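You operate a simulated robot arm through the tools that you are given. There is no shell and no other tool.

Carry out the task below with a simulated two-armed robot. There is one attempt and no reset: what you move stays moved.

TASK
Move the hand pump to the yellow tin and fill the bench's cup to 50 ml.
Fine: hold the empty green tin down while you draw the pump out. Set down upright: bench cup.

It is judged by the outcome, as a careful person would: the job done as asked, and still so three seconds after it is handed in. It fails if anything else is knocked over, pushed out of place, dropped, spilled or broken.

THE ROBOT
Two 7-joint arms with two-finger parallel grippers on one trunk, on a base that drives. Base frame: it is fixed to the floor where the robot stands at the start and does not move with it; the origin is under the middle of the robot, x ahead of it, y to its left, z up; the surface under the hand at the start is at about z = 0.86. Lengths are in m, angles in degrees, forces in N, time in s.
The left shoulder is at the start at [0.05, 0.187, 1.172], the right one opposite. With the tool pointing down near the work surface each hand reaches from about 0.1 to 0.66 m from the robot's upright axis, wherever it stands, measured 20 degrees to its own side. Places, roughly: hardener plunger [0.7, 0, 1.1]; spot before the yellow tin [0.5, 0.2, 0.9]. Payload 3.43 kg a hand.
Tool frame (each hand has its own): the origin (TCP) lies between the finger pads and is the grasp point; the fingertips stand 0.03 m ahead of it; z points along the fingers, y is the line along which they close. The gripper opens to 0.094 m. The fingers are 0.028 m wide and 0.01 m thick; the gripper's body (0.05 by 0.096 m) begins 0.055 m behind the TCP.
Orientation is told as [roll, pitch, yaw] about the base's x, y, z axes, in that order, counted from this pose: with the fingers straight down and closing along the base's y, the tool's x points along the base's -x, its y along +y and its z along -z.

THE INTERFACE
- The arms move only by the tool play_rows. It takes "left_targets", "right_targets" or both (then of equal length, played together; a hand with none holds still); each is a list of rows, each a list of 6 numbers: the shift along the tool's x, y, z in m, then the turn, a rotation vector about the tool's x, y, z in degrees. In form: [[dx, dy, dz, rx, ry, rz], ...]. A call has 1 to 20 rows; each row shifts and turns the commanded pose from where the row before left it, along the tool's axes as they then stand. "left_grip" and "right_grip" are, for a hand that has rows, the finger opening in m, from 0 to 0.094, set as the call begins (left out, the last holds). Rows are played at 5 a second. More than 0.05 m and 8.6 degrees between two rows, or a gripper value outside its range, and nothing of the call is played. A pose out of reach is approached as far as the arm can. The call stops where the force on the tool passes 90 N (or 10 N more than at its start, if that is more) or the arm is blocked; 0.2 s more then pass. Each finger travels about 0.153 m/s and halts on what it meets, pressing with about 36 N; the grip force reading is that of the motor and also rises with nothing between the fingers. The clock runs only during rows and for 0.2 s after the last one: add rows that do not move to give the fingers time. It gives the time, the measured TCP pose, the force on the tool (base axes), the opening and the grip force at its end, in the units of the frame above (readings bear some noise), with the torque about the TCP (base axes, N m) and any sound that the robot's microphone picked up, and new pictures: "show" is both (left out), scene, wrist or none (wrist: the cameras of the hands that moved).
- Cameras (640 x 400 px; columns grow to the right, rows downward): "scene" is now at [0.1517, 0.0065, 1.3669]; the picture's right is [0.07, -1.00, 0.00], its down [-0.25, -0.02, -0.97] and it looks along [0.96, 0.07, -0.25] (base axes); focal length 214 px, centre (320, 200). "left" rides on the left gripper at [0.076, -0.014, -0.102] in its tool frame; the picture's right is [0.18, 0.98, 0.00], its down [-0.75, 0.14, -0.64] and it looks along [-0.63, 0.12, 0.77] (tool axes); focal length 243 px, centre (320, 200). "right" rides on the right gripper at [0.076, 0.014, -0.102] in its tool frame; the picture's right is [-0.18, 0.98, 0.00], its down [-0.75, -0.14, -0.64] and it looks along [-0.63, -0.12, 0.77] (tool axes); focal length 243 px, centre (320, 200). There is no depth. A picture from a camera that has moved, and an enlarged one, comes with that camera's place and axes in the base frame and with its lens.
- lift_body(by): slides the trunk up (or, below 0, down) by that many m; the arms and the scene camera ride with it, the base frame stays. It gives what a move gives, with no picture.
- base_move(legs): drives the robot by 1 to 6 legs, each [ahead, left, turn to the left] in m, m and degrees, along the robot's own axes; the way and the turn of a leg run together, so that a leg with both is an arc; at most 1.5 m and 180 degrees a leg. The arms and the cameras ride along, it lands a little off, and it stops where it bumps. It gives what a move gives, and a new picture of the scene camera.
- turn_head(pan, tilt): turns the head with the scene camera to pan (to the left, within 80 degrees either way) and tilt (down, from -29 to 69), counted from straight ahead of the robot. It gives what a move gives, and a new picture of the scene camera.
- close_up(camera, box): a new picture of the part [left, top, right, bottom] of that camera's present view, enlarged. It takes no simulated time.
- hand_in(): hands the job in; it is judged then, once.

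Nothing tells you exact positions but the pictures and the camera data. Unless the task says otherwise, let go and move clear before handing in.

The tools are called after "Call:" as name(argument=value, ...) on one line, values as JSON. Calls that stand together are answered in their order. play_rows: Moves the arms, as the interface text tells. Its arguments: {"type":"object","properties":{"left_targets":{"type":"array","items":{"type":"array","items":{"type":"number"}}},"left_grip":{"type":"number"},"right_targets":{"type":"array","items":{"type":"array","items":{"type":"number"}}},"right_grip":{"type":"number"},"show":{"type":"string","enum":["both","scene","wrist","none"]}},"required":[]} The other tools are called the same way: lift_body (by) slides the trunk up or down; base_move (legs) drives the base; turn_head (pan, tilt) turns the head that bears the scene camera; close_up (camera, box) takes an enlarged picture of a part of a camera's view; hand_in () hands the job in.

At the start:

```text
time_s: 0.0
left_tool_pos: [0.3026, 0.1577, 1.3997]
left_orientation: [0.0, 0.0, 0.1]
left_force: [0.2, -0.2, 0.3]
left_torque: [-0.01, 0.01, 0.01]
left_grip_width: 0.094
left_grip_force: 0.1
right_tool_pos: [0.3192, -0.1231, 1.3548]
right_orientation: [0.0, 0.0, 0.0]
right_force: [0.5, -0.6, -0.1]
right_torque: [0.02, -0.01, 0.04]
right_grip_width: 0.0943
right_grip_force: 0.0
trunk travel left (down, up): [-0.388, 0.044]
robot x, y, heading: [0.0011, 0.0004, -0.1]
head pan, tilt: [4.2, 14.7]
```

scene: 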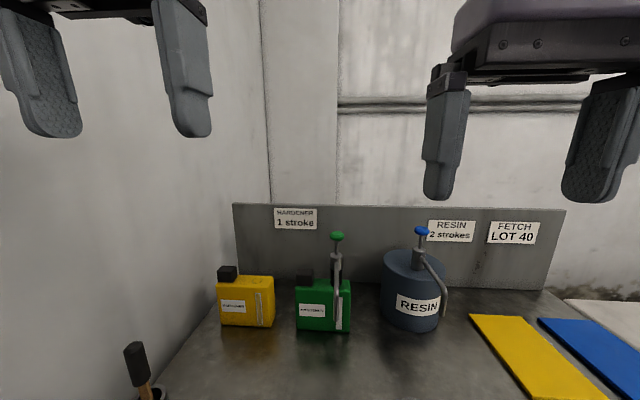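
right: 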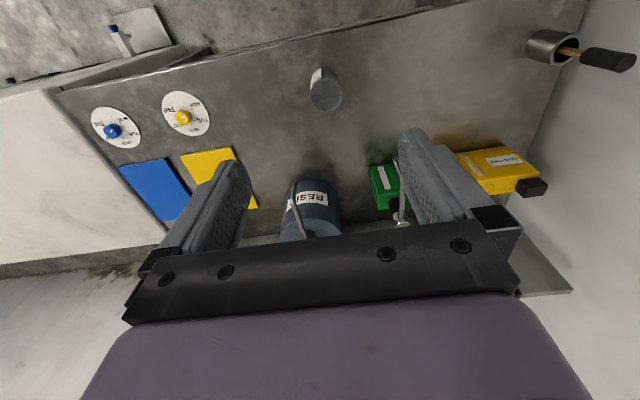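
left: 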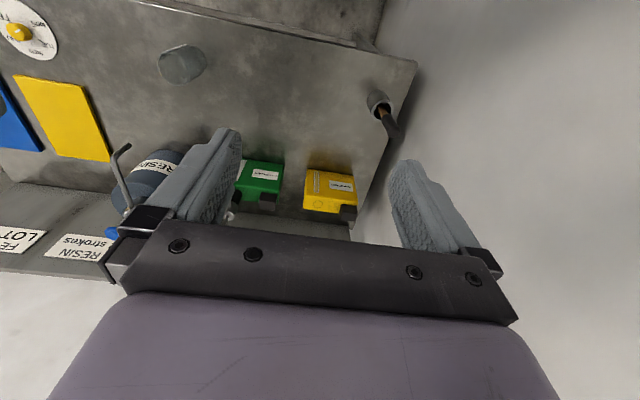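

I see a bench with a yellow tin, a green tin holding a hand pump, a resin drum, mats, dials and a cup. I'll look more closely before moving anything.

Call:
close_up(camera="scene", box=[190, 200, 460, 360])

Call:
turn_head(pan=0, tilt=50)

```text
2.37 times, centred on (325, 280) of scene
camera zoom: at [0.1517, 0.0065, 1.3669], right [0.07, -1.0, 0.0], down [-0.25, -0.02, -0.97], along [0.96, 0.07, -0.25], focal length 508 px, centre (308, 10)
```

zoom: 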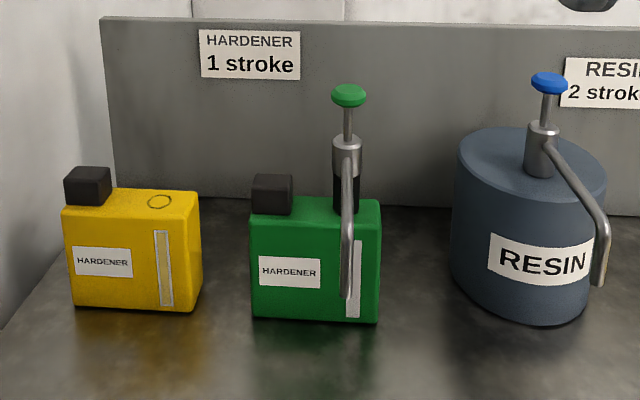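

```text
time_s: 1.0
left_tool_pos: [0.3028, 0.1581, 1.3997]
left_orientation: [0.0, 0.0, 0.1]
left_force: [0.0, -0.6, 0.2]
left_torque: [-0.02, 0.02, 0.02]
left_grip_width: 0.0939
left_grip_force: 0.1
right_tool_pos: [0.3191, -0.1232, 1.355]
right_orientation: [0.0, 0.0, 0.0]
right_force: [0.5, -0.7, 0.9]
right_torque: [-0.04, 0.01, 0.0]
right_grip_width: 0.0943
right_grip_force: 0.1
trunk travel left (down, up): [-0.388, 0.044]
robot x, y, heading: [0.0023, -0.0006, -0.0]
head pan, tilt: [0.0, 50.0]
camera scene: at [0.1356, -0.0003, 1.3129], right [0.0, -1.0, 0.0], down [-0.77, 0.0, -0.64], along [0.64, 0.0, -0.77], focal length 214 px, centre (320, 200)
```

scene: 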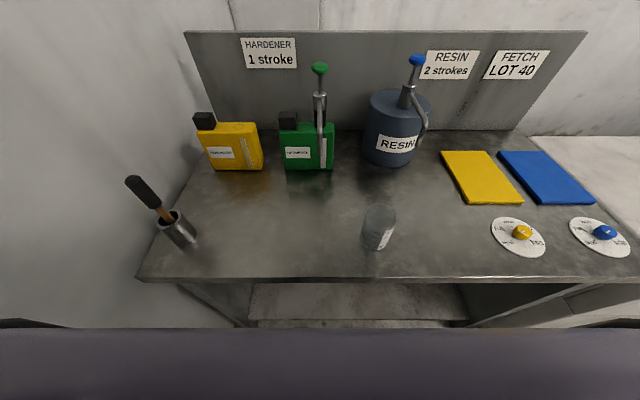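

The bench also has a clear cup near the front, two dials and an mallet/brush in a pot. I'll read the labels and the cup's markings.

Call:
close_up(camera="scene", box=[340, 190, 430, 260])

Call:
close_up(camera="scene", box=[480, 205, 640, 270])

Call:
close_up(camera="scene", box=[180, 50, 350, 180])

Call:
close_up(camera="scene", box=[110, 160, 230, 260])

Call:
close_up(camera="scene", box=[400, 40, 560, 140])

```text
5.71 times, centred on (385, 225) of scene
camera zoom: at [0.1356, -0.0003, 1.3129], right [0.0, -1.0, 0.0], down [-0.77, 0.0, -0.64], along [0.64, 0.0, -0.77], focal length 1226 px, centre (-51, 57)
```

zoom: 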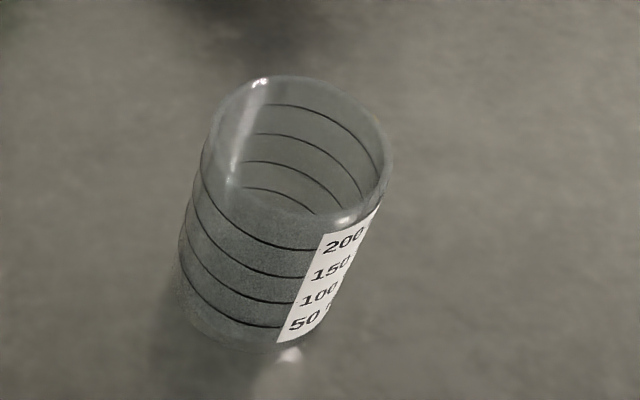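

```text
4.00 times, centred on (560, 238) of scene
camera zoom: at [0.1356, -0.0003, 1.3129], right [0.0, -1.0, 0.0], down [-0.77, 0.0, -0.64], along [0.64, 0.0, -0.77], focal length 858 px, centre (-640, 50)
```

zoom: 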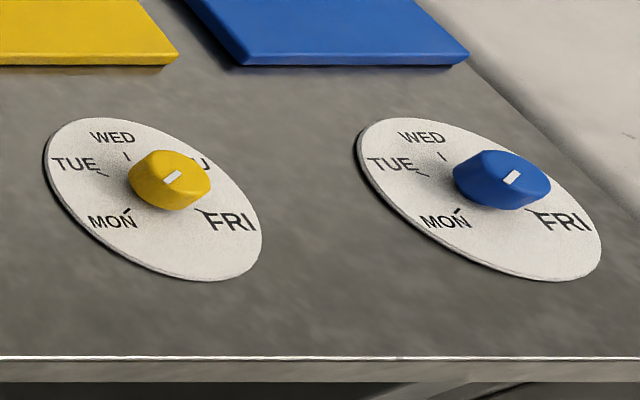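

```text
3.08 times, centred on (265, 115) of scene
camera zoom: at [0.1356, -0.0003, 1.3129], right [0.0, -1.0, 0.0], down [-0.77, 0.0, -0.64], along [0.64, 0.0, -0.77], focal length 660 px, centre (489, 462)
```

zoom: 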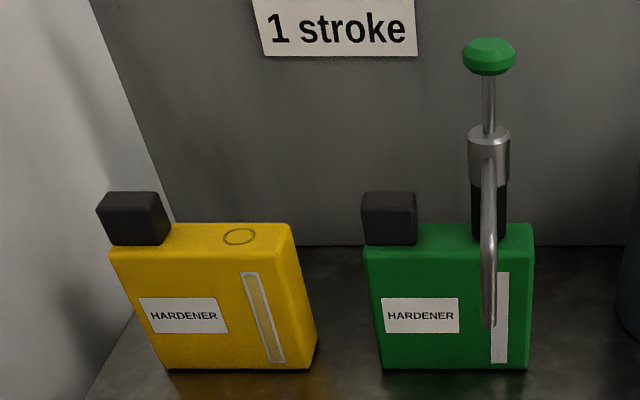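

```text
4.00 times, centred on (170, 210) of scene
camera zoom: at [0.1356, -0.0003, 1.3129], right [0.0, -1.0, 0.0], down [-0.77, 0.0, -0.64], along [0.64, 0.0, -0.77], focal length 858 px, centre (920, 160)
```

zoom: 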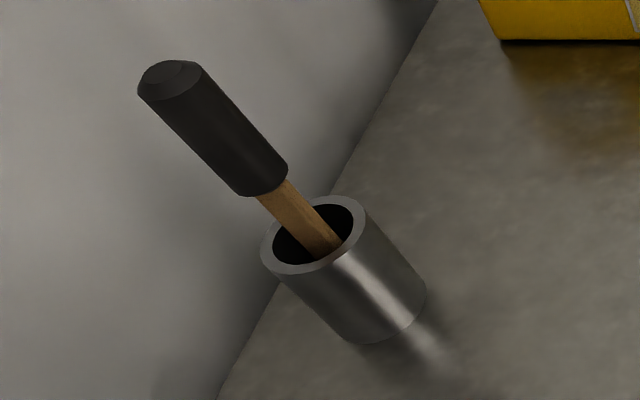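

```text
4.00 times, centred on (480, 90) of scene
camera zoom: at [0.1356, -0.0003, 1.3129], right [0.0, -1.0, 0.0], down [-0.77, 0.0, -0.64], along [0.64, 0.0, -0.77], focal length 858 px, centre (-320, 640)
```

zoom: 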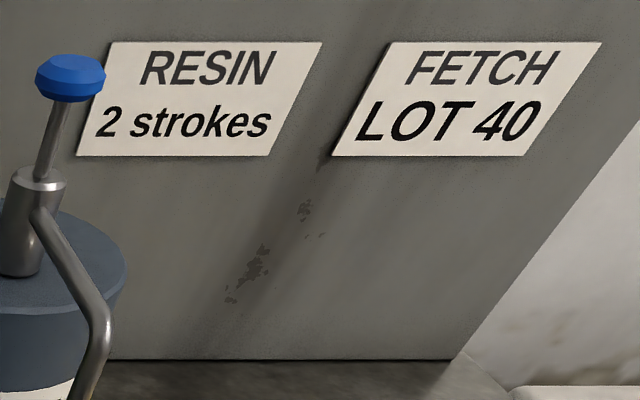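

Call:
close_up(camera="left", box=[220, 140, 400, 250])

Call:
close_up(camera="right", box=[270, 60, 560, 250])

Call:
turn_head(pan=15, tilt=35)

```text
3.56 times, centred on (310, 195) of left
camera zoom: at [0.2253, 0.1441, 1.5025], right [-0.18, 0.98, 0.0], down [0.75, 0.14, 0.64], along [0.63, 0.12, -0.77], focal length 863 px, centre (356, 218)
```

zoom: 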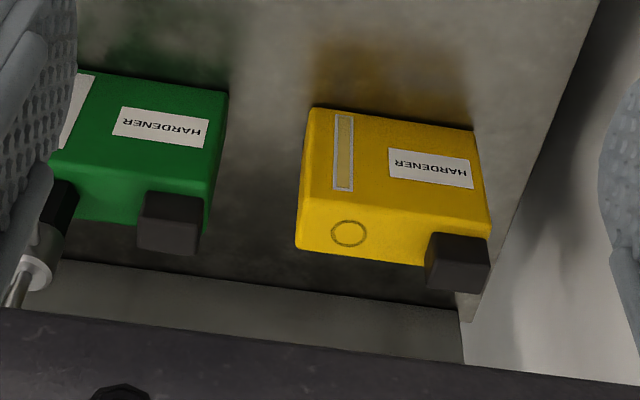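

```text
2.11 times, centred on (415, 155) of right
camera zoom: at [0.2429, -0.1077, 1.4575], right [0.18, 0.98, 0.0], down [0.75, -0.14, 0.64], along [0.63, -0.12, -0.77], focal length 511 px, centre (120, 295)
```

zoom: 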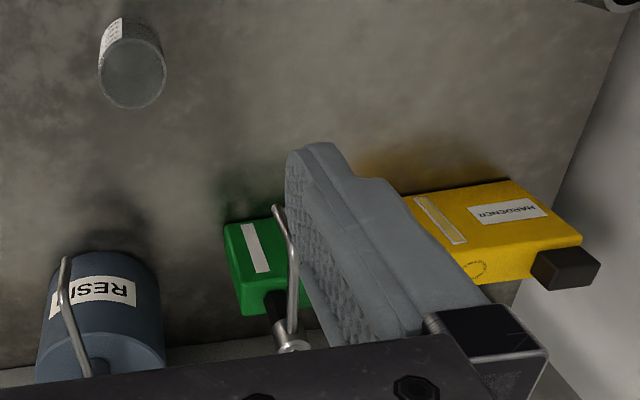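

```text
time_s: 1.8
left_tool_pos: [0.3026, 0.1595, 1.4004]
left_orientation: [0.0, -0.1, 0.0]
left_force: [-0.2, -0.2, 0.2]
left_torque: [0.01, 0.0, -0.01]
left_grip_width: 0.0944
left_grip_force: 0.1
right_tool_pos: [0.3182, -0.1229, 1.3548]
right_orientation: [0.0, -0.1, 0.0]
right_force: [-0.3, 0.2, 0.3]
right_torque: [0.0, 0.02, -0.01]
right_grip_width: 0.0939
right_grip_force: 0.0
trunk travel left (down, up): [-0.388, 0.044]
robot x, y, heading: [-0.0013, 0.0008, -0.1]
head pan, tilt: [15.0, 35.0]
camera scene: at [0.1437, 0.0224, 1.3345], right [0.26, -0.97, 0.0], down [-0.55, -0.15, -0.82], along [0.79, 0.21, -0.57], focal length 214 px, centre (320, 200)
```

scene: 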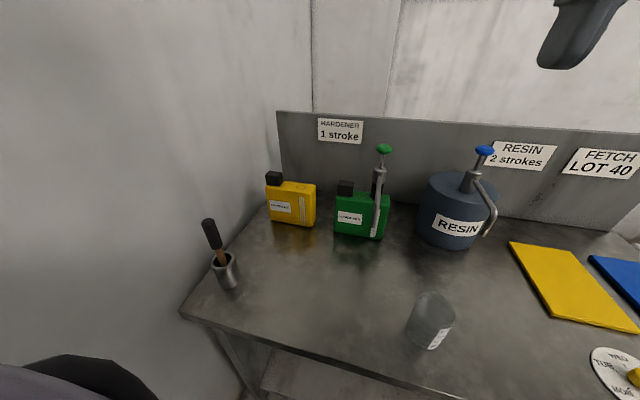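

The yellow tin's filling spot is about (0.66, 0.22, 0.99), the green pump about (0.66, 0), its spout tip about (0.53, 0, 1.0), and the cup about (0.39, -0.12). I'll check how much room there is in front of the base before driving closer.

Call:
turn_head(pan=0, tilt=69)

Call:
turn_head(pan=45, tilt=60)

```text
time_s: 2.8
left_tool_pos: [0.302, 0.1578, 1.3996]
left_orientation: [0.0, 0.0, 0.0]
left_force: [0.0, -0.4, -0.1]
left_torque: [0.03, 0.0, 0.0]
left_grip_width: 0.0941
left_grip_force: 0.0
right_tool_pos: [0.3181, -0.1231, 1.3553]
right_orientation: [0.0, 0.0, -0.1]
right_force: [1.0, 1.0, -0.5]
right_torque: [-0.01, -0.05, -0.01]
right_grip_width: 0.094
right_grip_force: 0.0
trunk travel left (down, up): [-0.388, 0.044]
robot x, y, heading: [-0.0012, -0.0025, 0.1]
head pan, tilt: [0.0, 68.8]
camera scene: at [0.1146, -0.0003, 1.2909], right [0.0, -1.0, 0.0], down [-0.93, 0.0, -0.36], along [0.36, 0.0, -0.93], focal length 214 px, centre (320, 200)
```

scene: 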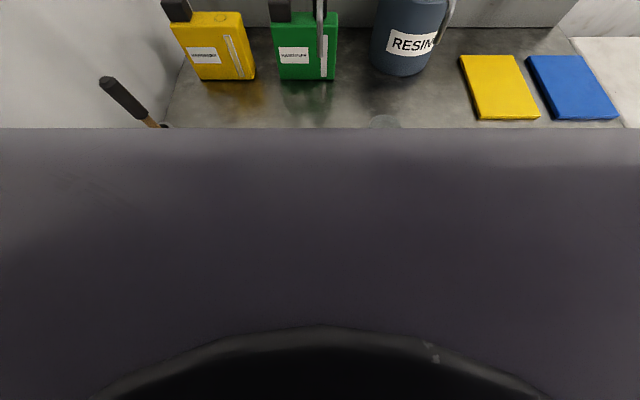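

```text
time_s: 3.9
left_tool_pos: [0.3023, 0.1582, 1.4005]
left_orientation: [0.0, -0.1, 0.0]
left_force: [0.1, 0.4, -0.6]
left_torque: [0.02, -0.03, 0.0]
left_grip_width: 0.0939
left_grip_force: 0.0
right_tool_pos: [0.3179, -0.1238, 1.3544]
right_orientation: [0.0, -0.1, 0.1]
right_force: [0.5, 0.6, -1.0]
right_torque: [0.0, 0.02, -0.02]
right_grip_width: 0.094
right_grip_force: 0.0
trunk travel left (down, up): [-0.388, 0.044]
robot x, y, heading: [-0.0032, -0.001, -0.1]
head pan, tilt: [45.0, 60.0]
camera scene: at [0.1058, 0.0468, 1.3002], right [0.71, -0.71, 0.0], down [-0.61, -0.61, -0.5], along [0.35, 0.35, -0.87], focal length 214 px, centre (320, 200)
```

scene: 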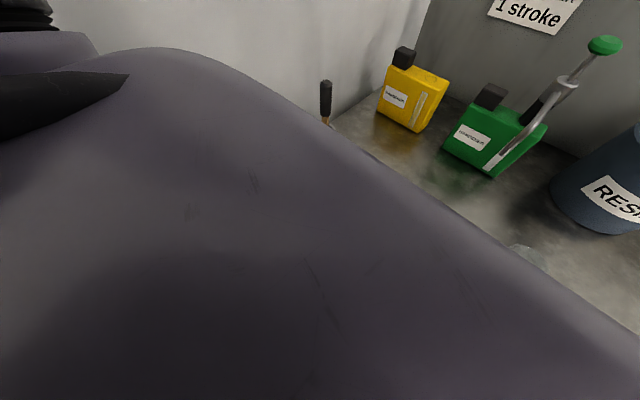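

The bench front edge is near x = 0.29, and I can't see the base front from the head. I'll tilt the left hand so its camera looks straight down between the robot and the bench.

Call:
play_rows(left_targets=[[0, 0, 0, 0, 8.5, 0], [0, 0, 0, 0, 8.5, 0], [0, 0, 0, 0, 8.5, 0], [0, 0, 0, 0, 8.5, 0], [0, 0, 0, 0, 8.5, 0], [0, 0, 0, 0, 8.5, 0]], left_grip=0, show="wrist")

```text
time_s: 5.3
left_tool_pos: [0.2547, 0.1523, 1.3052]
left_orientation: [-1.5, 35.1, 0.0]
left_force: [0.1, -0.3, -0.3]
left_torque: [-0.02, 0.04, 0.0]
left_grip_width: 0.0001
left_grip_force: 32.7
left hand out of reach, approached as far as the arm can: row 1, 2, 3, 4, 5, 6
right_tool_pos: [0.3174, -0.122, 1.355]
right_orientation: [-0.1, -0.2, -0.1]
right_force: [0.2, 0.1, 0.0]
right_torque: [0.01, 0.03, 0.0]
right_grip_width: 0.0942
right_grip_force: 0.1
trunk travel left (down, up): [-0.388, 0.044]
robot x, y, heading: [0.0016, -0.0008, 0.1]
head pan, tilt: [45.0, 60.0]
camera left: at [0.2506, 0.141, 1.433], right [-0.17, 0.98, 0.09], down [0.98, 0.16, 0.09], along [0.07, 0.1, -0.99], focal length 243 px, centre (320, 200)
```

left: 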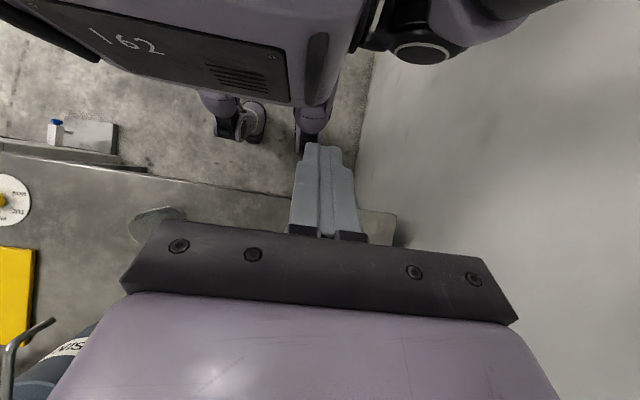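

The wheels and chest sit near x ≈ 0.1–0.15, well short of the bench edge, so there is room to move closer. I'll restore the left hand, then drive about 9 cm ahead and slightly right, away from the left wall.

Call:
play_rows(left_targets=[[0, 0, 0, 0, -8.5, 0], [0, 0, 0, 0, -8.5, 0], [0, 0, 0, 0, -8.5, 0], [0, 0, 0, 0, -8.5, 0], [0, 0, 0, 0, -8.5, 0], [0, 0, 0, 0, -8.5, 0]], left_grip=0.094, show="none")

Call:
base_move(legs=[[0.09, -0.03, 0]])

Call:
turn_head(pan=10, tilt=40)

```text
time_s: 6.7
left_tool_pos: [0.2482, 0.1406, 1.3084]
left_orientation: [-0.5, -16.4, 1.0]
left_force: [0.1, -0.6, -0.1]
left_torque: [-0.01, 0.01, 0.0]
left_grip_width: 0.0941
left_grip_force: 0.0
right_tool_pos: [0.3128, -0.1344, 1.3549]
right_orientation: [0.6, -0.4, 0.1]
right_force: [-0.7, -0.8, 0.1]
right_torque: [0.0, 0.01, -0.02]
right_grip_width: 0.0942
right_grip_force: 0.0
trunk travel left (down, up): [-0.388, 0.044]
robot x, y, heading: [-0.0021, 0.0009, -0.0]
head pan, tilt: [45.0, 60.0]
```

```text
time_s: 7.8
left_tool_pos: [0.283, 0.1218, 1.3053]
left_orientation: [-1.2, -16.0, 1.3]
left_force: [-0.1, -0.9, -0.4]
left_torque: [0.0, -0.02, 0.0]
left_grip_width: 0.094
left_grip_force: 0.0
right_tool_pos: [0.3459, -0.1525, 1.3553]
right_orientation: [0.1, 0.1, 0.1]
right_force: [0.6, -1.4, -0.8]
right_torque: [0.02, 0.01, 0.0]
right_grip_width: 0.0939
right_grip_force: 0.0
trunk travel left (down, up): [-0.388, 0.044]
robot x, y, heading: [0.0301, -0.0298, -0.0]
head pan, tilt: [45.0, 60.0]
camera scene: at [0.1333, 0.0163, 1.3002], right [0.71, -0.71, 0.0], down [-0.61, -0.61, -0.5], along [0.35, 0.36, -0.87], focal length 214 px, centre (320, 200)
```

scene: 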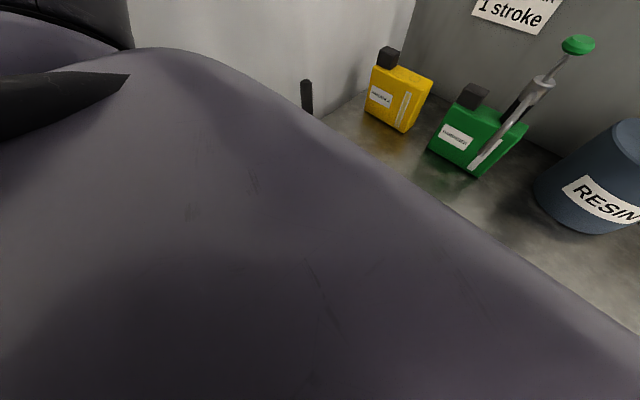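

```text
time_s: 8.8
left_tool_pos: [0.2848, 0.1222, 1.309]
left_orientation: [-2.3, -15.4, 2.6]
left_force: [51.5, -11.0, 71.1]
left_torque: [0.12, 13.35, 1.93]
left_grip_width: 0.094
left_grip_force: 0.0
right_tool_pos: [0.3457, -0.1519, 1.3549]
right_orientation: [-0.1, 0.1, 0.2]
right_force: [1.0, 0.6, 0.8]
right_torque: [-0.03, -0.01, 0.04]
right_grip_width: 0.094
right_grip_force: 0.1
trunk travel left (down, up): [-0.388, 0.044]
robot x, y, heading: [0.0275, -0.0307, 0.1]
head pan, tilt: [10.0, 40.0]
camera scene: at [0.1573, 0.0047, 1.3163], right [0.44, -0.9, 0.0], down [-0.66, -0.32, -0.68], along [0.61, 0.3, -0.74], focal length 214 px, centre (320, 200)
```

scene: 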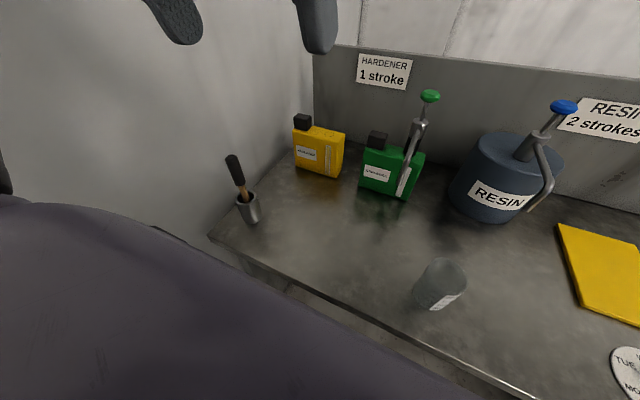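

The base stopped about 3 cm forward, and the left arm is now pressing on the turned head. I'll move the left hand forward, clear of the head.

Call:
play_rows(left_targets=[[-0.029, 0.008, 0.008, 0, 0, 0], [-0.029, 0.008, 0.008, 0, 0, 0], [-0.029, 0.008, 0.008, 0, 0, 0], [-0.029, 0.008, 0.008, 0, 0, 0]], show="scene")

```text
time_s: 9.8
left_tool_pos: [0.4011, 0.1564, 1.3044]
left_orientation: [-1.0, -15.9, 1.2]
left_force: [-0.3, -0.1, 0.5]
left_torque: [0.0, 0.04, 0.01]
left_grip_width: 0.094
left_grip_force: 0.0
right_tool_pos: [0.3467, -0.1518, 1.3553]
right_orientation: [0.0, 0.1, 0.1]
right_force: [-0.6, 0.0, -0.3]
right_torque: [0.0, 0.05, -0.03]
right_grip_width: 0.0942
right_grip_force: 0.0
trunk travel left (down, up): [-0.388, 0.044]
robot x, y, heading: [0.0244, -0.0284, -0.2]
head pan, tilt: [10.0, 40.0]
camera scene: at [0.17, -0.015, 1.3269], right [0.18, -0.98, 0.0], down [-0.63, -0.11, -0.77], along [0.75, 0.13, -0.64], focal length 214 px, centre (320, 200)
```

scene: 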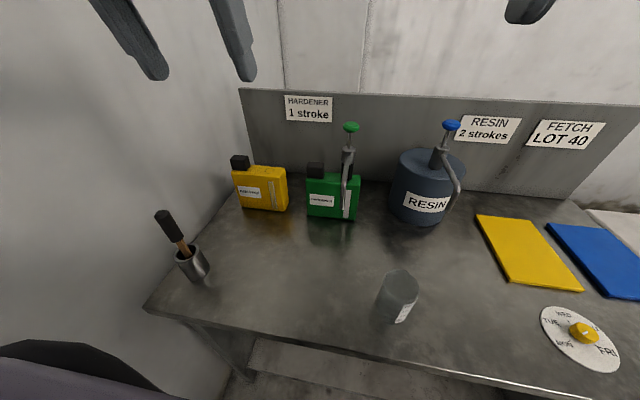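

Things on the bench are undisturbed. I'll check whether the base can go a bit further ahead now that the left arm is out of the way.

Call:
base_move(legs=[[0.04, 0, 0]])

```text
time_s: 10.6
left_tool_pos: [0.4013, 0.1569, 1.305]
left_orientation: [-1.2, -15.9, 1.3]
left_force: [0.4, 0.6, 0.6]
left_torque: [0.02, -0.02, -0.02]
left_grip_width: 0.0938
left_grip_force: 0.1
right_tool_pos: [0.3458, -0.1527, 1.3547]
right_orientation: [0.2, 0.1, 0.3]
right_force: [0.0, -0.7, 0.3]
right_torque: [0.0, -0.03, -0.02]
right_grip_width: 0.0938
right_grip_force: 0.1
trunk travel left (down, up): [-0.388, 0.044]
robot x, y, heading: [0.0275, -0.0319, 0.1]
head pan, tilt: [10.0, 40.0]
stopped in leg 1: the robot was blocked; the commanded pose is now the measured one
camera scene: at [0.1696, -0.015, 1.327], right [0.18, -0.98, 0.0], down [-0.63, -0.11, -0.77], along [0.75, 0.13, -0.64], focal length 214 px, centre (320, 200)
```

scene: 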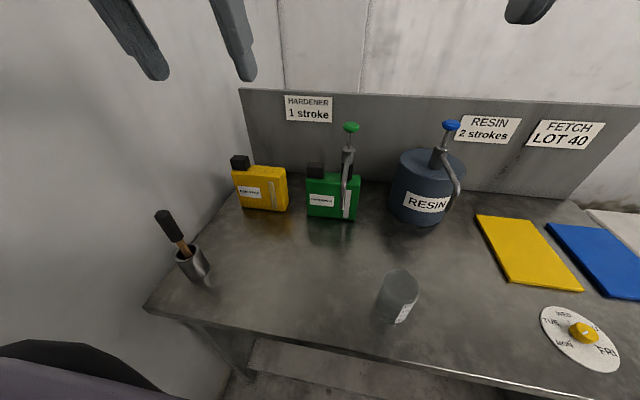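

The base is as far forward as it goes, so I'll work from here. I'll measure the green tin, cap and pump more precisely now.

Call:
close_up(camera="scene", box=[290, 110, 400, 230])

Call:
close_up(camera="left", box=[0, 0, 640, 400])

Call:
close_up(camera="scene", box=[220, 145, 310, 220])

```text
3.33 times, centred on (345, 170) of scene
camera zoom: at [0.1696, -0.015, 1.327], right [0.18, -0.98, 0.0], down [-0.63, -0.11, -0.77], along [0.75, 0.13, -0.64], focal length 715 px, centre (237, 300)
```

zoom: 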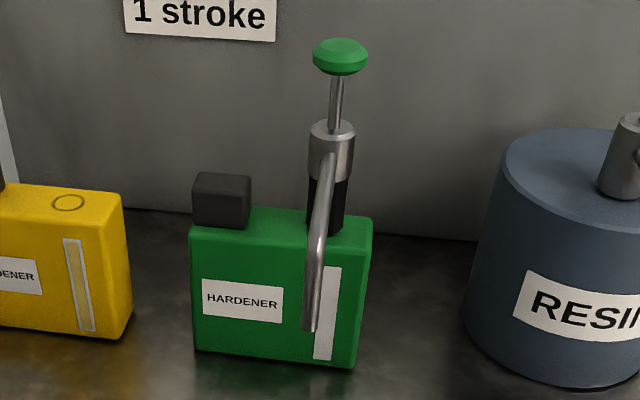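

```text
1.00 times, centred on (320, 200) of left (not enlarged: the box is as wide or as high as the picture)
camera zoom: at [0.2991, 0.1419, 1.3832], right [-0.19, 0.98, -0.07], down [0.55, 0.17, 0.82], along [0.81, 0.12, -0.57], focal length 243 px, centre (320, 200)
```

zoom: 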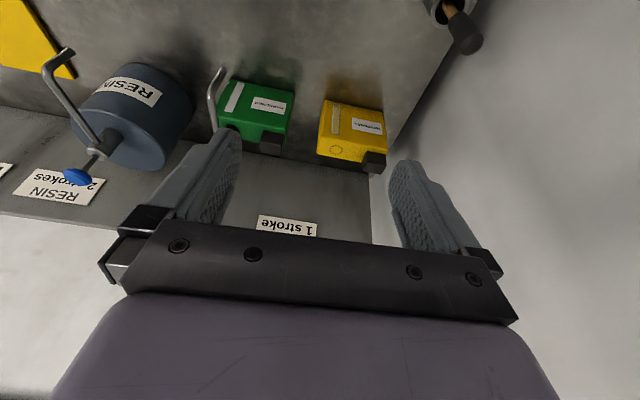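

```text
5.33 times, centred on (265, 182) of scene
camera zoom: at [0.1696, -0.015, 1.327], right [0.18, -0.98, 0.0], down [-0.63, -0.11, -0.77], along [0.75, 0.13, -0.64], focal length 1144 px, centre (613, 293)
```

zoom: 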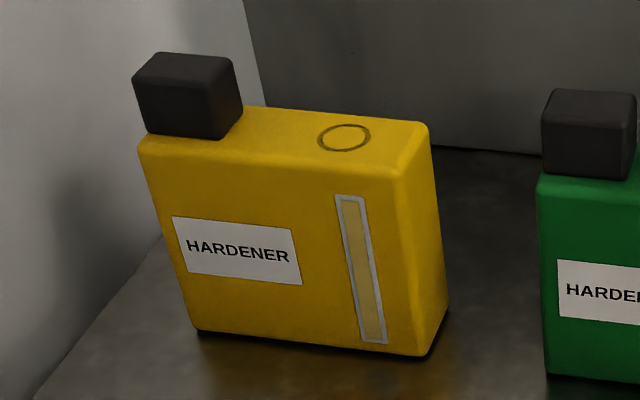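

Estimates: green tin spans y −0.04…0.10, x 0.63…0.69, top z ≈ 0.99. The pump collar is at about (0.66, 0, 1.065), the knob at z ≈ 1.14, and the yellow spot at (0.66, 0.22). I'll bring the right hand to a slanted pre-grasp in front of the pump collar.

Call:
play_rows(right_targets=[[-0.0385, 0.013, 0.014, 0, 0, 0], [-0.0385, 0.013, 0.014, 0, 0, 0], [-0.0385, 0.013, 0.014, 0, 0, 0], [-0.0385, 0.013, 0.014, 0, 0, 0], [0, 0, 0, 0, 0, -8.33], [0, 0, 0, 0, 0, -8.33], [0, 0, 0, 0, 0, -8.34], [0, 0, 0, 0, -7.5, 0], [0, 0, 0, 0, -7.5, 0], [0, 0, 0, 0, -7.5, 0], [0, 0, 0, 0, -7.5, 0], [0, 0, 0, 0, -7.5, 0], [0, 0, 0, 0, -7.5, 0]], right_grip=0.094)

```text
time_s: 13.4
left_tool_pos: [0.4008, 0.1553, 1.3067]
left_orientation: [-1.3, -15.8, 1.3]
left_force: [0.2, -0.6, 1.1]
left_torque: [0.0, 0.0, 0.01]
left_grip_width: 0.0941
left_grip_force: 0.1
right_tool_pos: [0.4992, -0.1002, 1.3004]
right_orientation: [0.2, -45.2, 25.1]
right_force: [-0.8, 0.4, -0.5]
right_torque: [0.03, 0.01, -0.02]
right_grip_width: 0.0941
right_grip_force: 0.1
trunk travel left (down, up): [-0.388, 0.044]
robot x, y, heading: [0.0303, -0.0301, -0.1]
head pan, tilt: [10.0, 40.0]
camera scene: at [0.1695, -0.0153, 1.327], right [0.18, -0.98, 0.0], down [-0.63, -0.11, -0.77], along [0.75, 0.13, -0.64], focal length 214 px, centre (320, 200)
camera right: at [0.3796, -0.1396, 1.3184], right [-0.3, 0.94, 0.13], down [0.13, -0.1, 0.99], along [0.95, 0.31, -0.09], focal length 243 px, centre (320, 200)
```

scene: 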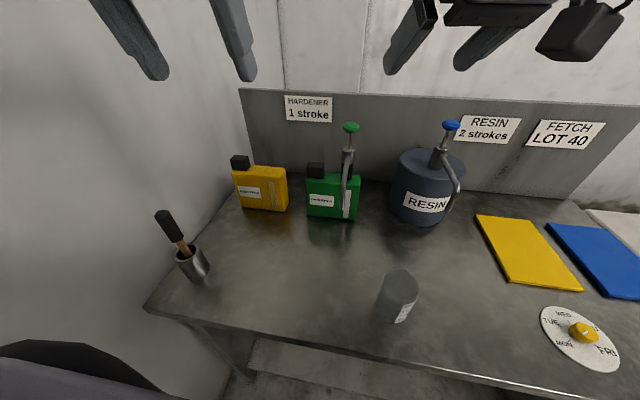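
right: 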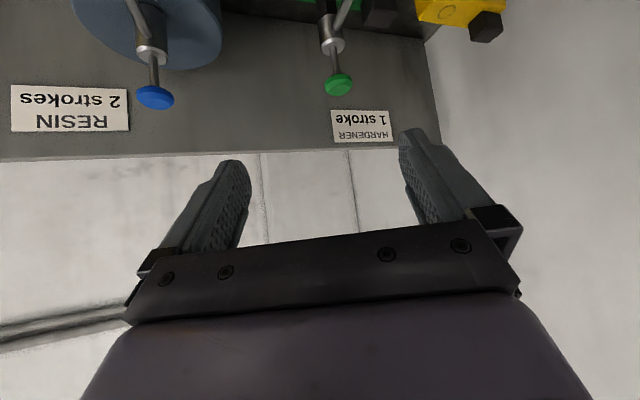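

The knob triangulates cleanly to (0.659, −0.002, 1.141). I'll lower the right hand along its slanted line to just short of the collar.

Call:
play_rows(right_targets=[[0.0068, 0.0043, 0.0393, 0, 0, 0], [0.0068, 0.0043, 0.0393, 0, 0, 0], [0.0068, 0.0043, 0.0393, 0, 0, 0], [0.0068, 0.0043, 0.0393, 0, 0, 0], [0.0068, 0.0043, 0.0393, 0, 0, 0], [0, 0, 0, 0, -5, 0]])

```text
time_s: 14.8
left_tool_pos: [0.4003, 0.1559, 1.3061]
left_orientation: [-1.2, -15.8, 1.2]
left_force: [0.4, 0.6, -0.8]
left_torque: [0.0, 0.01, -0.02]
left_grip_width: 0.0939
left_grip_force: 0.1
right_tool_pos: [0.5963, -0.0303, 1.1361]
right_orientation: [0.1, -50.1, 25.1]
right_force: [0.1, 0.3, 0.0]
right_torque: [0.0, 0.03, -0.02]
right_grip_width: 0.0938
right_grip_force: 0.1
trunk travel left (down, up): [-0.388, 0.044]
robot x, y, heading: [0.0289, -0.0346, 0.1]
head pan, tilt: [10.0, 40.0]
camera scene: at [0.1692, -0.0155, 1.327], right [0.18, -0.98, 0.0], down [-0.63, -0.11, -0.77], along [0.75, 0.13, -0.64], focal length 214 px, centre (320, 200)
camera right: at [0.4749, -0.0707, 1.1429], right [-0.31, 0.94, 0.14], down [0.05, -0.13, 0.99], along [0.95, 0.32, -0.01], focal length 243 px, centre (320, 200)
```

scene: 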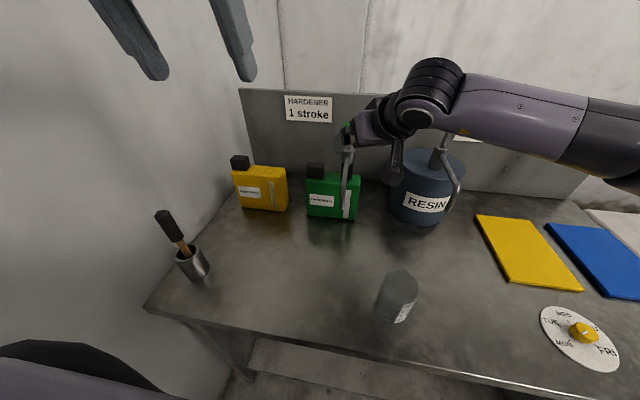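
right: 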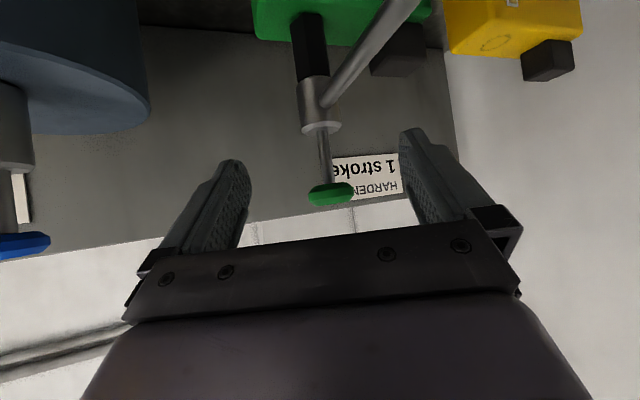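

The collar lies well centred between the open fingers. I'll advance along the tool axis until it sits between the pads, then look before closing.

Call:
play_rows(right_targets=[[0.014, 0, 0.01, 0, 0, 0], [0, 0, 0.023, 0, 0, 0], [0, 0, 0.023, 0, 0, 0], [0, 0, 0.023, 0, 0, 0], [0, 0, 0.0226, 0, 0, 0]])

```text
time_s: 16.0
left_tool_pos: [0.4017, 0.1576, 1.305]
left_orientation: [-1.2, -15.9, 1.3]
left_force: [0.9, 0.3, 0.1]
left_torque: [-0.03, -0.01, -0.02]
left_grip_width: 0.0941
left_grip_force: 0.1
right_tool_pos: [0.6598, -0.0019, 1.0593]
right_orientation: [0.1, -50.1, 25.3]
right_force: [0.2, 0.4, 0.4]
right_torque: [0.03, 0.02, 0.01]
right_grip_width: 0.0942
right_grip_force: 0.0
trunk travel left (down, up): [-0.388, 0.044]
robot x, y, heading: [0.0261, -0.0312, 0.1]
head pan, tilt: [10.0, 40.0]
camera scene: at [0.1698, -0.0148, 1.3269], right [0.18, -0.98, 0.0], down [-0.63, -0.11, -0.77], along [0.75, 0.13, -0.64], focal length 214 px, centre (320, 200)
camera right: at [0.5376, -0.042, 1.0666], right [-0.31, 0.94, 0.14], down [0.05, -0.13, 0.99], along [0.95, 0.32, -0.01], focal length 243 px, centre (320, 200)
```

scene: 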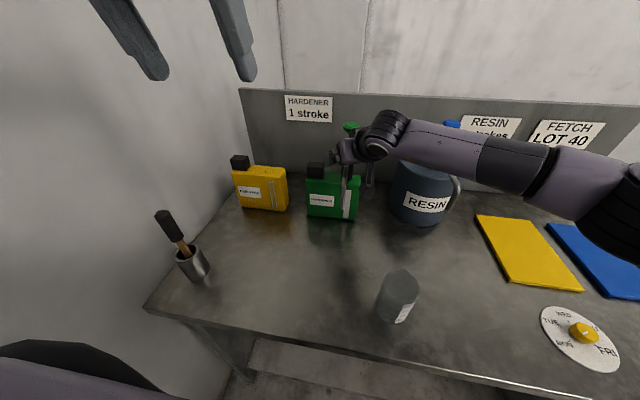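
right: 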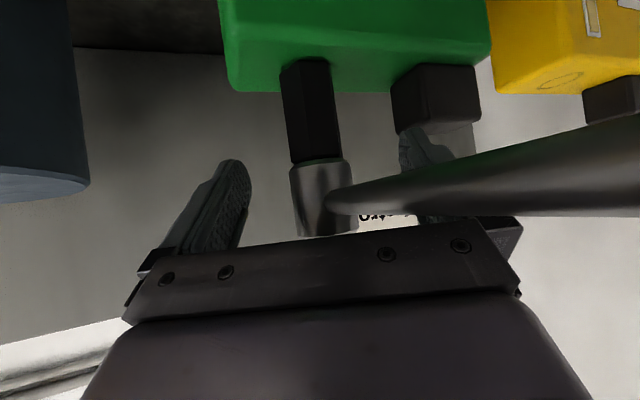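

The collar is between the pads with no contact forces. I'll close the right gripper on it.

Call:
play_rows(right_targets=[[0, 0, 0, 0, 0, 0], [0, 0, 0, 0, 0, 0], [0, 0, 0, 0, 0, 0], [0, 0, 0, 0, 0, 0]], right_grip=0.0)

```text
time_s: 17.0
left_tool_pos: [0.4017, 0.1566, 1.3053]
left_orientation: [-1.2, -15.8, 1.2]
left_force: [-0.9, -0.2, 0.3]
left_torque: [-0.01, 0.0, -0.03]
left_grip_width: 0.0939
left_grip_force: 0.0
right_tool_pos: [0.6582, -0.0015, 1.0588]
right_orientation: [0.1, -50.0, 25.1]
right_force: [2.2, 1.2, 2.4]
right_torque: [-0.07, -0.17, 0.03]
right_grip_width: 0.0366
right_grip_force: 35.5
trunk travel left (down, up): [-0.388, 0.044]
robot x, y, heading: [0.0271, -0.0313, 0.1]
head pan, tilt: [10.0, 40.0]
camera scene: at [0.1694, -0.0148, 1.327], right [0.18, -0.98, 0.0], down [-0.63, -0.11, -0.77], along [0.75, 0.13, -0.64], focal length 214 px, centre (320, 200)
camera right: at [0.5372, -0.0419, 1.0673], right [-0.31, 0.94, 0.14], down [0.05, -0.13, 0.99], along [0.95, 0.32, -0.01], focal length 243 px, centre (320, 200)
```

scene: 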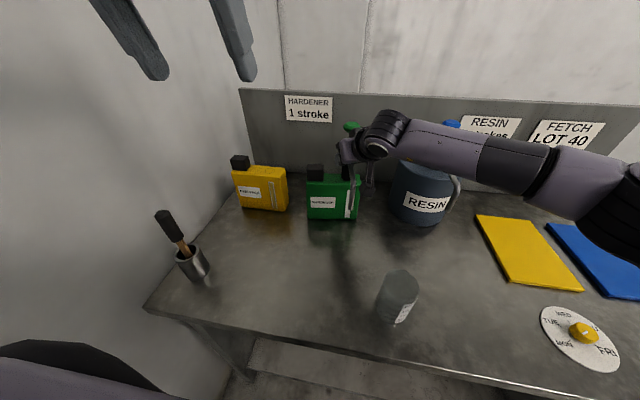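
right: 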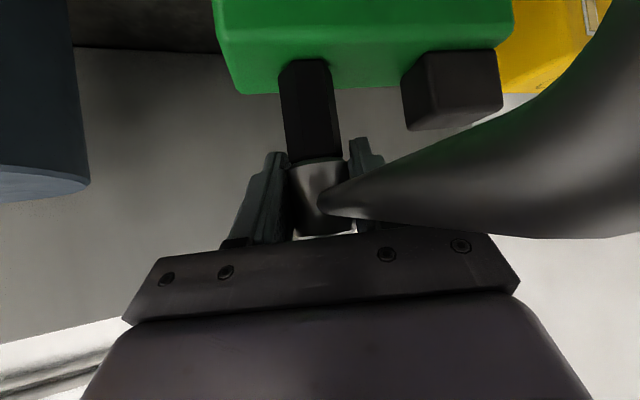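

Call:
close_up(camera="scene", box=[280, 110, 400, 230])

```text
3.33 times, centred on (340, 170) of scene
camera zoom: at [0.1694, -0.0148, 1.327], right [0.18, -0.98, 0.0], down [-0.63, -0.11, -0.77], along [0.75, 0.13, -0.64], focal length 715 px, centre (253, 300)
```

zoom: 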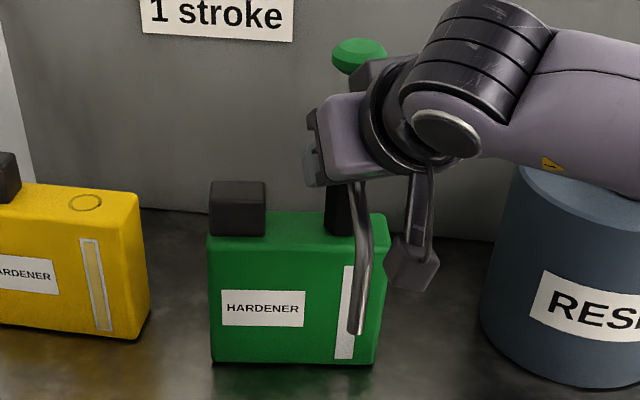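

Closing on the faceted collar turned the tin and pump about 7° clockwise, though the grip is firm. I'll turn the hand back 7° about the vertical to square the tin again before drawing the pump.

Call:
play_rows(right_targets=[[0, 0, 0, -2.68, 0, -2.25], [0, 0, 0, -2.68, 0, -2.25], [0, 0, 0, 0, 0, 0]], show="wrist")

Call:
close_up(camera="scene", box=[280, 110, 400, 230])

```text
time_s: 17.8
left_tool_pos: [0.3996, 0.156, 1.306]
left_orientation: [-1.2, -16.0, 1.2]
left_force: [-0.1, 0.2, 0.5]
left_torque: [0.01, 0.0, 0.03]
left_grip_width: 0.0943
left_grip_force: 0.0
right_tool_pos: [0.6557, -0.0017, 1.0595]
right_orientation: [0.0, -50.0, 32.1]
right_force: [-2.4, -0.2, 2.4]
right_torque: [-0.37, 0.61, -0.14]
right_grip_width: 0.0363
right_grip_force: 36.0
trunk travel left (down, up): [-0.388, 0.044]
robot x, y, heading: [0.0278, -0.0319, 0.0]
head pan, tilt: [10.0, 40.0]
camera right: at [0.5419, -0.0566, 1.0674], right [-0.42, 0.9, 0.14], down [0.07, -0.12, 0.99], along [0.9, 0.43, -0.01], focal length 243 px, centre (320, 200)
```

right: 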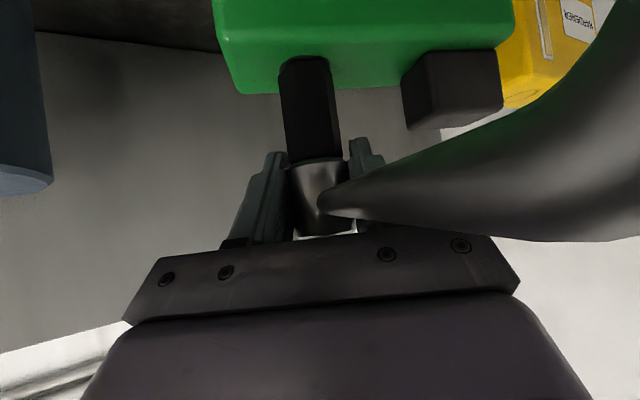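

```text
3.33 times, centred on (340, 170) of scene
camera zoom: at [0.1689, -0.015, 1.3271], right [0.18, -0.98, 0.0], down [-0.63, -0.11, -0.77], along [0.75, 0.13, -0.64], focal length 715 px, centre (253, 300)
```

zoom: 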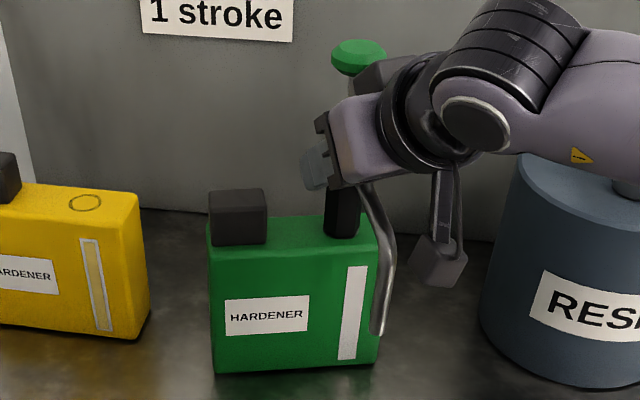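

I turned it the wrong way: the first twist was counter-clockwise from above. I'll turn back 14° the other way.

Call:
play_rows(right_targets=[[0, 0, 0, 2.68, 0, 2.25], [0, 0, 0, 2.68, 0, 2.25], [0, 0, 0, 2.68, 0, 2.25], [0, 0, 0, 2.68, 0, 2.25], [0, 0, 0, 0, 0, 0]], show="wrist")

Call:
close_up(camera="scene", box=[280, 110, 400, 230])

```text
time_s: 19.0
left_tool_pos: [0.4014, 0.1571, 1.3056]
left_orientation: [-1.2, -15.9, 1.2]
left_force: [1.3, -0.7, 0.5]
left_torque: [-0.02, -0.01, 0.05]
left_grip_width: 0.0942
left_grip_force: 0.0
right_tool_pos: [0.6572, 0.0001, 1.0595]
right_orientation: [0.1, -49.8, 18.1]
right_force: [0.4, 0.4, 0.7]
right_torque: [-0.12, 0.23, -0.05]
right_grip_width: 0.0366
right_grip_force: 36.1
trunk travel left (down, up): [-0.388, 0.044]
robot x, y, heading: [0.0254, -0.0287, 0.0]
head pan, tilt: [10.0, 40.0]
camera right: at [0.5319, -0.0266, 1.0673], right [-0.19, 0.97, 0.14], down [0.04, -0.14, 0.99], along [0.98, 0.2, -0.01], focal length 243 px, centre (320, 200)
```

right: 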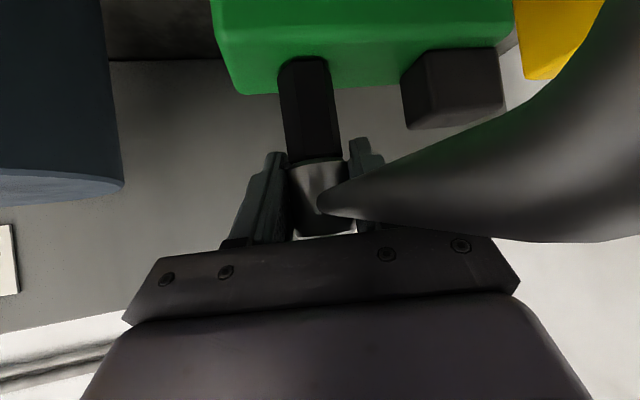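

```text
3.33 times, centred on (340, 170) of scene
camera zoom: at [0.1696, -0.015, 1.3269], right [0.18, -0.98, 0.0], down [-0.63, -0.11, -0.77], along [0.75, 0.13, -0.64], focal length 715 px, centre (253, 300)
```

zoom: 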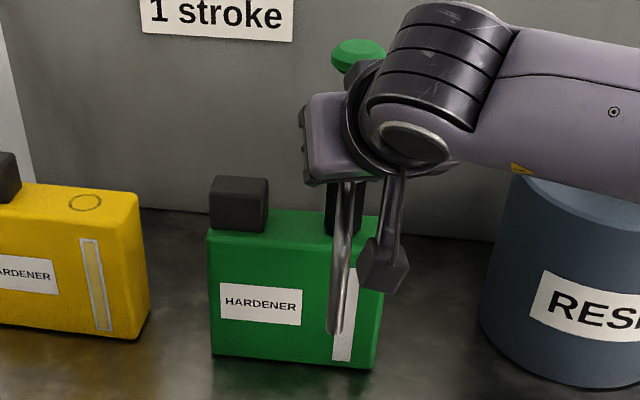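

The tin and spout are square again and the grip is firm. Next I'll turn the left hand so its fingers close front-to-back, leaning slightly left, to hold the tin over its cap end.

Call:
play_rows(left_targets=[[0, 0, 0, 0, 8, 0], [0, 0, 0, 0, 8, 0], [0, 0, 0, 0, 0, 8.2], [0, 0, 0, 0, 0, 8.2], [0, 0, 0, 0, 0, 8.2], [0, 0, 0, 0, 0, 8.2], [0, 0, 0, 0, 0, 8.2], [0, 0, 0, 0, 0, 8.2], [0, 0, 0, 0, 0, 8.2], [0, 0, 0, 0, 0, 8.2], [0, 0, 0, 0, 0, 8.2], [0, 0, 0, 0, 0, 8.2], [0, 0, 0, 0, 0, 8.2], [0, 0, 0, 0, -7.5, 0], [0, 0, 0, 0, -7.5, 0]], left_grip=0.094)

```text
time_s: 22.2
left_tool_pos: [0.3048, 0.0918, 1.2412]
left_orientation: [-0.2, -16.2, -89.3]
left_force: [0.8, 0.3, 0.5]
left_torque: [-0.03, -0.01, 0.04]
left_grip_width: 0.0941
left_grip_force: 0.0
left hand out of reach, approached as far as the arm can: row 9, 10, 11, 12, 13
right_tool_pos: [0.6573, -0.0022, 1.0598]
right_orientation: [0.2, -49.9, 18.1]
right_force: [0.5, -1.1, -3.5]
right_torque: [-0.13, -0.02, 0.0]
right_grip_width: 0.0364
right_grip_force: 35.9
trunk travel left (down, up): [-0.388, 0.044]
robot x, y, heading: [0.0259, -0.0293, 0.2]
head pan, tilt: [10.0, 40.0]
camera scene: at [0.17, -0.0148, 1.3269], right [0.18, -0.98, 0.0], down [-0.63, -0.11, -0.77], along [0.75, 0.13, -0.64], focal length 214 px, centre (320, 200)
camera left: at [0.2886, 0.1932, 1.3178], right [0.98, 0.19, -0.05], down [0.15, -0.54, 0.83], along [0.13, -0.82, -0.56], focal length 243 px, centre (320, 200)
```

scene: 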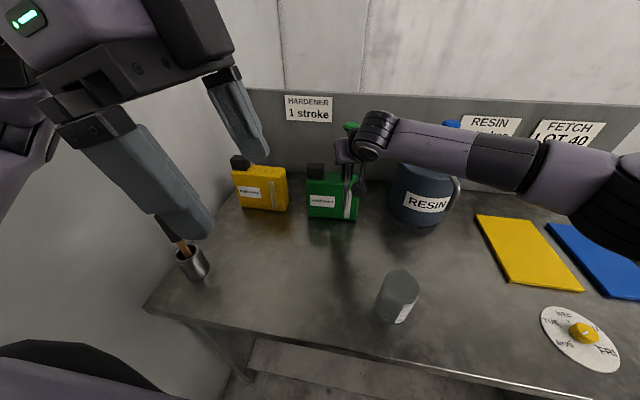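
left: 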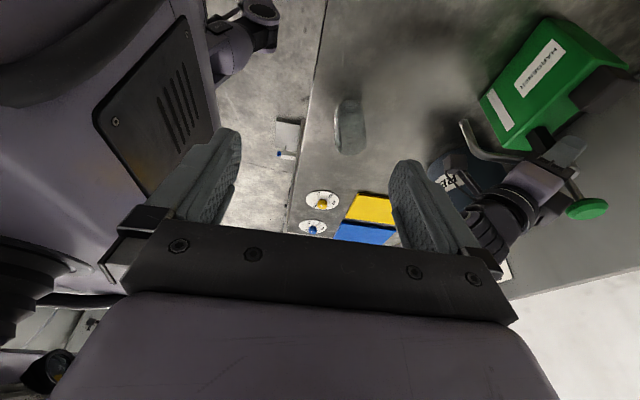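

The left hand ended at (0.305, 0.092, 1.241) with the right orientation. I'll carry it on the left side to a point above the green tin's cap.

Call:
play_rows(left_targets=[[0.0142, 0.039, 0.0003, 0, 0, 0], [0.0142, 0.039, 0.0003, 0, 0, 0], [0.0142, 0.039, 0.0003, 0, 0, 0], [0.0142, 0.039, 0.0003, 0, 0, 0], [0.0142, 0.039, 0.0003, 0, 0, 0], [-0.0048, 0.0394, 0.0196, 0, 0, 0], [-0.0048, 0.0394, 0.0196, 0, 0, 0], [-0.0048, 0.0394, 0.0196, 0, 0, 0], [-0.0048, 0.0394, 0.0196, 0, 0, 0]])

```text
time_s: 24.2
left_tool_pos: [0.355, 0.026, 1.1648]
left_orientation: [-0.1, -16.2, -89.1]
left_force: [-0.2, 0.5, 0.8]
left_torque: [0.0, 0.0, -0.01]
left_grip_width: 0.0937
left_grip_force: 0.2
left hand out of reach, approached as far as the arm can: row 1, 2, 3, 4, 5, 6, 7, 8, 9
right_tool_pos: [0.6578, -0.001, 1.0585]
right_orientation: [0.2, -50.0, 18.1]
right_force: [0.2, 0.3, -1.3]
right_torque: [-0.07, 0.0, -0.01]
right_grip_width: 0.0366
right_grip_force: 36.2
trunk travel left (down, up): [-0.388, 0.044]
robot x, y, heading: [0.0267, -0.03, -0.1]
head pan, tilt: [10.0, 40.0]
camera scene: at [0.1699, -0.0149, 1.3269], right [0.18, -0.98, 0.0], down [-0.63, -0.11, -0.77], along [0.75, 0.13, -0.64], focal length 214 px, centre (320, 200)
camera left: at [0.3389, 0.1276, 1.241], right [0.98, 0.19, -0.05], down [0.15, -0.54, 0.83], along [0.13, -0.82, -0.56], focal length 243 px, centre (320, 200)
```

scene: 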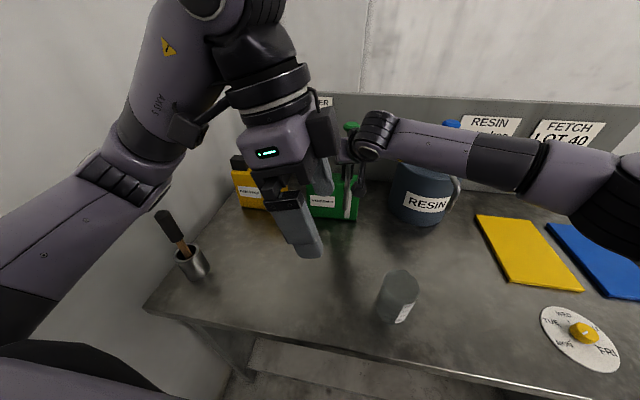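
left: 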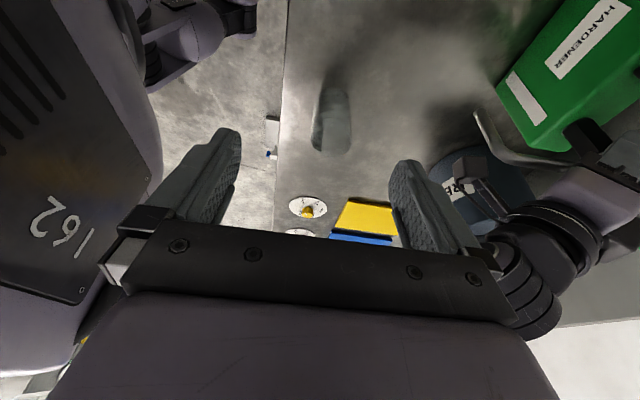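

The left arm can't reach out with that twist, and the left hand is held back near (0.355, 0.03, 1.165). I'll untwist it to a more natural heading first, then extend it.

Call:
play_rows(left_targets=[[0, 0, 0, 0, 8, 0], [0, 0, 0, 0, 8, 0], [0, 0, 0, 0, 0, -8.5], [0, 0, 0, 0, 0, -8.5], [0, 0, 0, 0, 0, -8.5], [0, 0, 0, 0, 0, -8.5], [0, 0, 0, 0, 0, -8.5], [0, 0, 0, 0, 0, -8.5], [0, 0, 0, 0, 0, -8.5]], show="scene")

```text
time_s: 26.2
left_tool_pos: [0.3521, 0.0267, 1.1634]
left_orientation: [-0.1, -0.1, -29.6]
left_force: [-0.4, 1.0, 0.3]
left_torque: [0.0, 0.01, 0.03]
left_grip_width: 0.0939
left_grip_force: 0.0
left hand out of reach, approached as far as the arm can: row 2
right_tool_pos: [0.6563, -0.0015, 1.0587]
right_orientation: [0.1, -50.0, 18.2]
right_force: [0.4, 0.6, -1.4]
right_torque: [-0.04, -0.04, -0.03]
right_grip_width: 0.0366
right_grip_force: 35.7
trunk travel left (down, up): [-0.388, 0.044]
robot x, y, heading: [0.0283, -0.0265, 0.2]
head pan, tilt: [10.0, 40.0]
camera scene: at [0.17, -0.015, 1.3269], right [0.18, -0.98, 0.0], down [-0.63, -0.11, -0.77], along [0.75, 0.13, -0.64], focal length 214 px, centre (320, 200)
```

scene: 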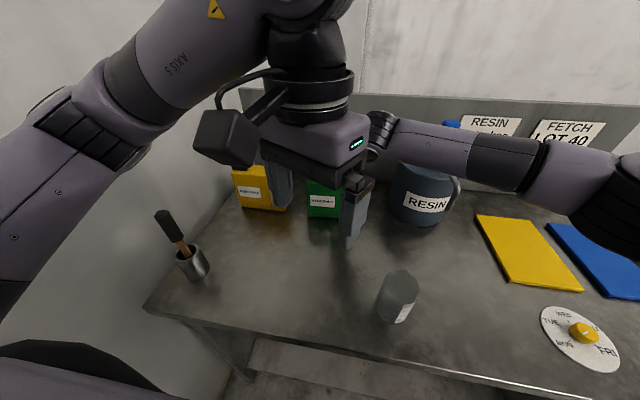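

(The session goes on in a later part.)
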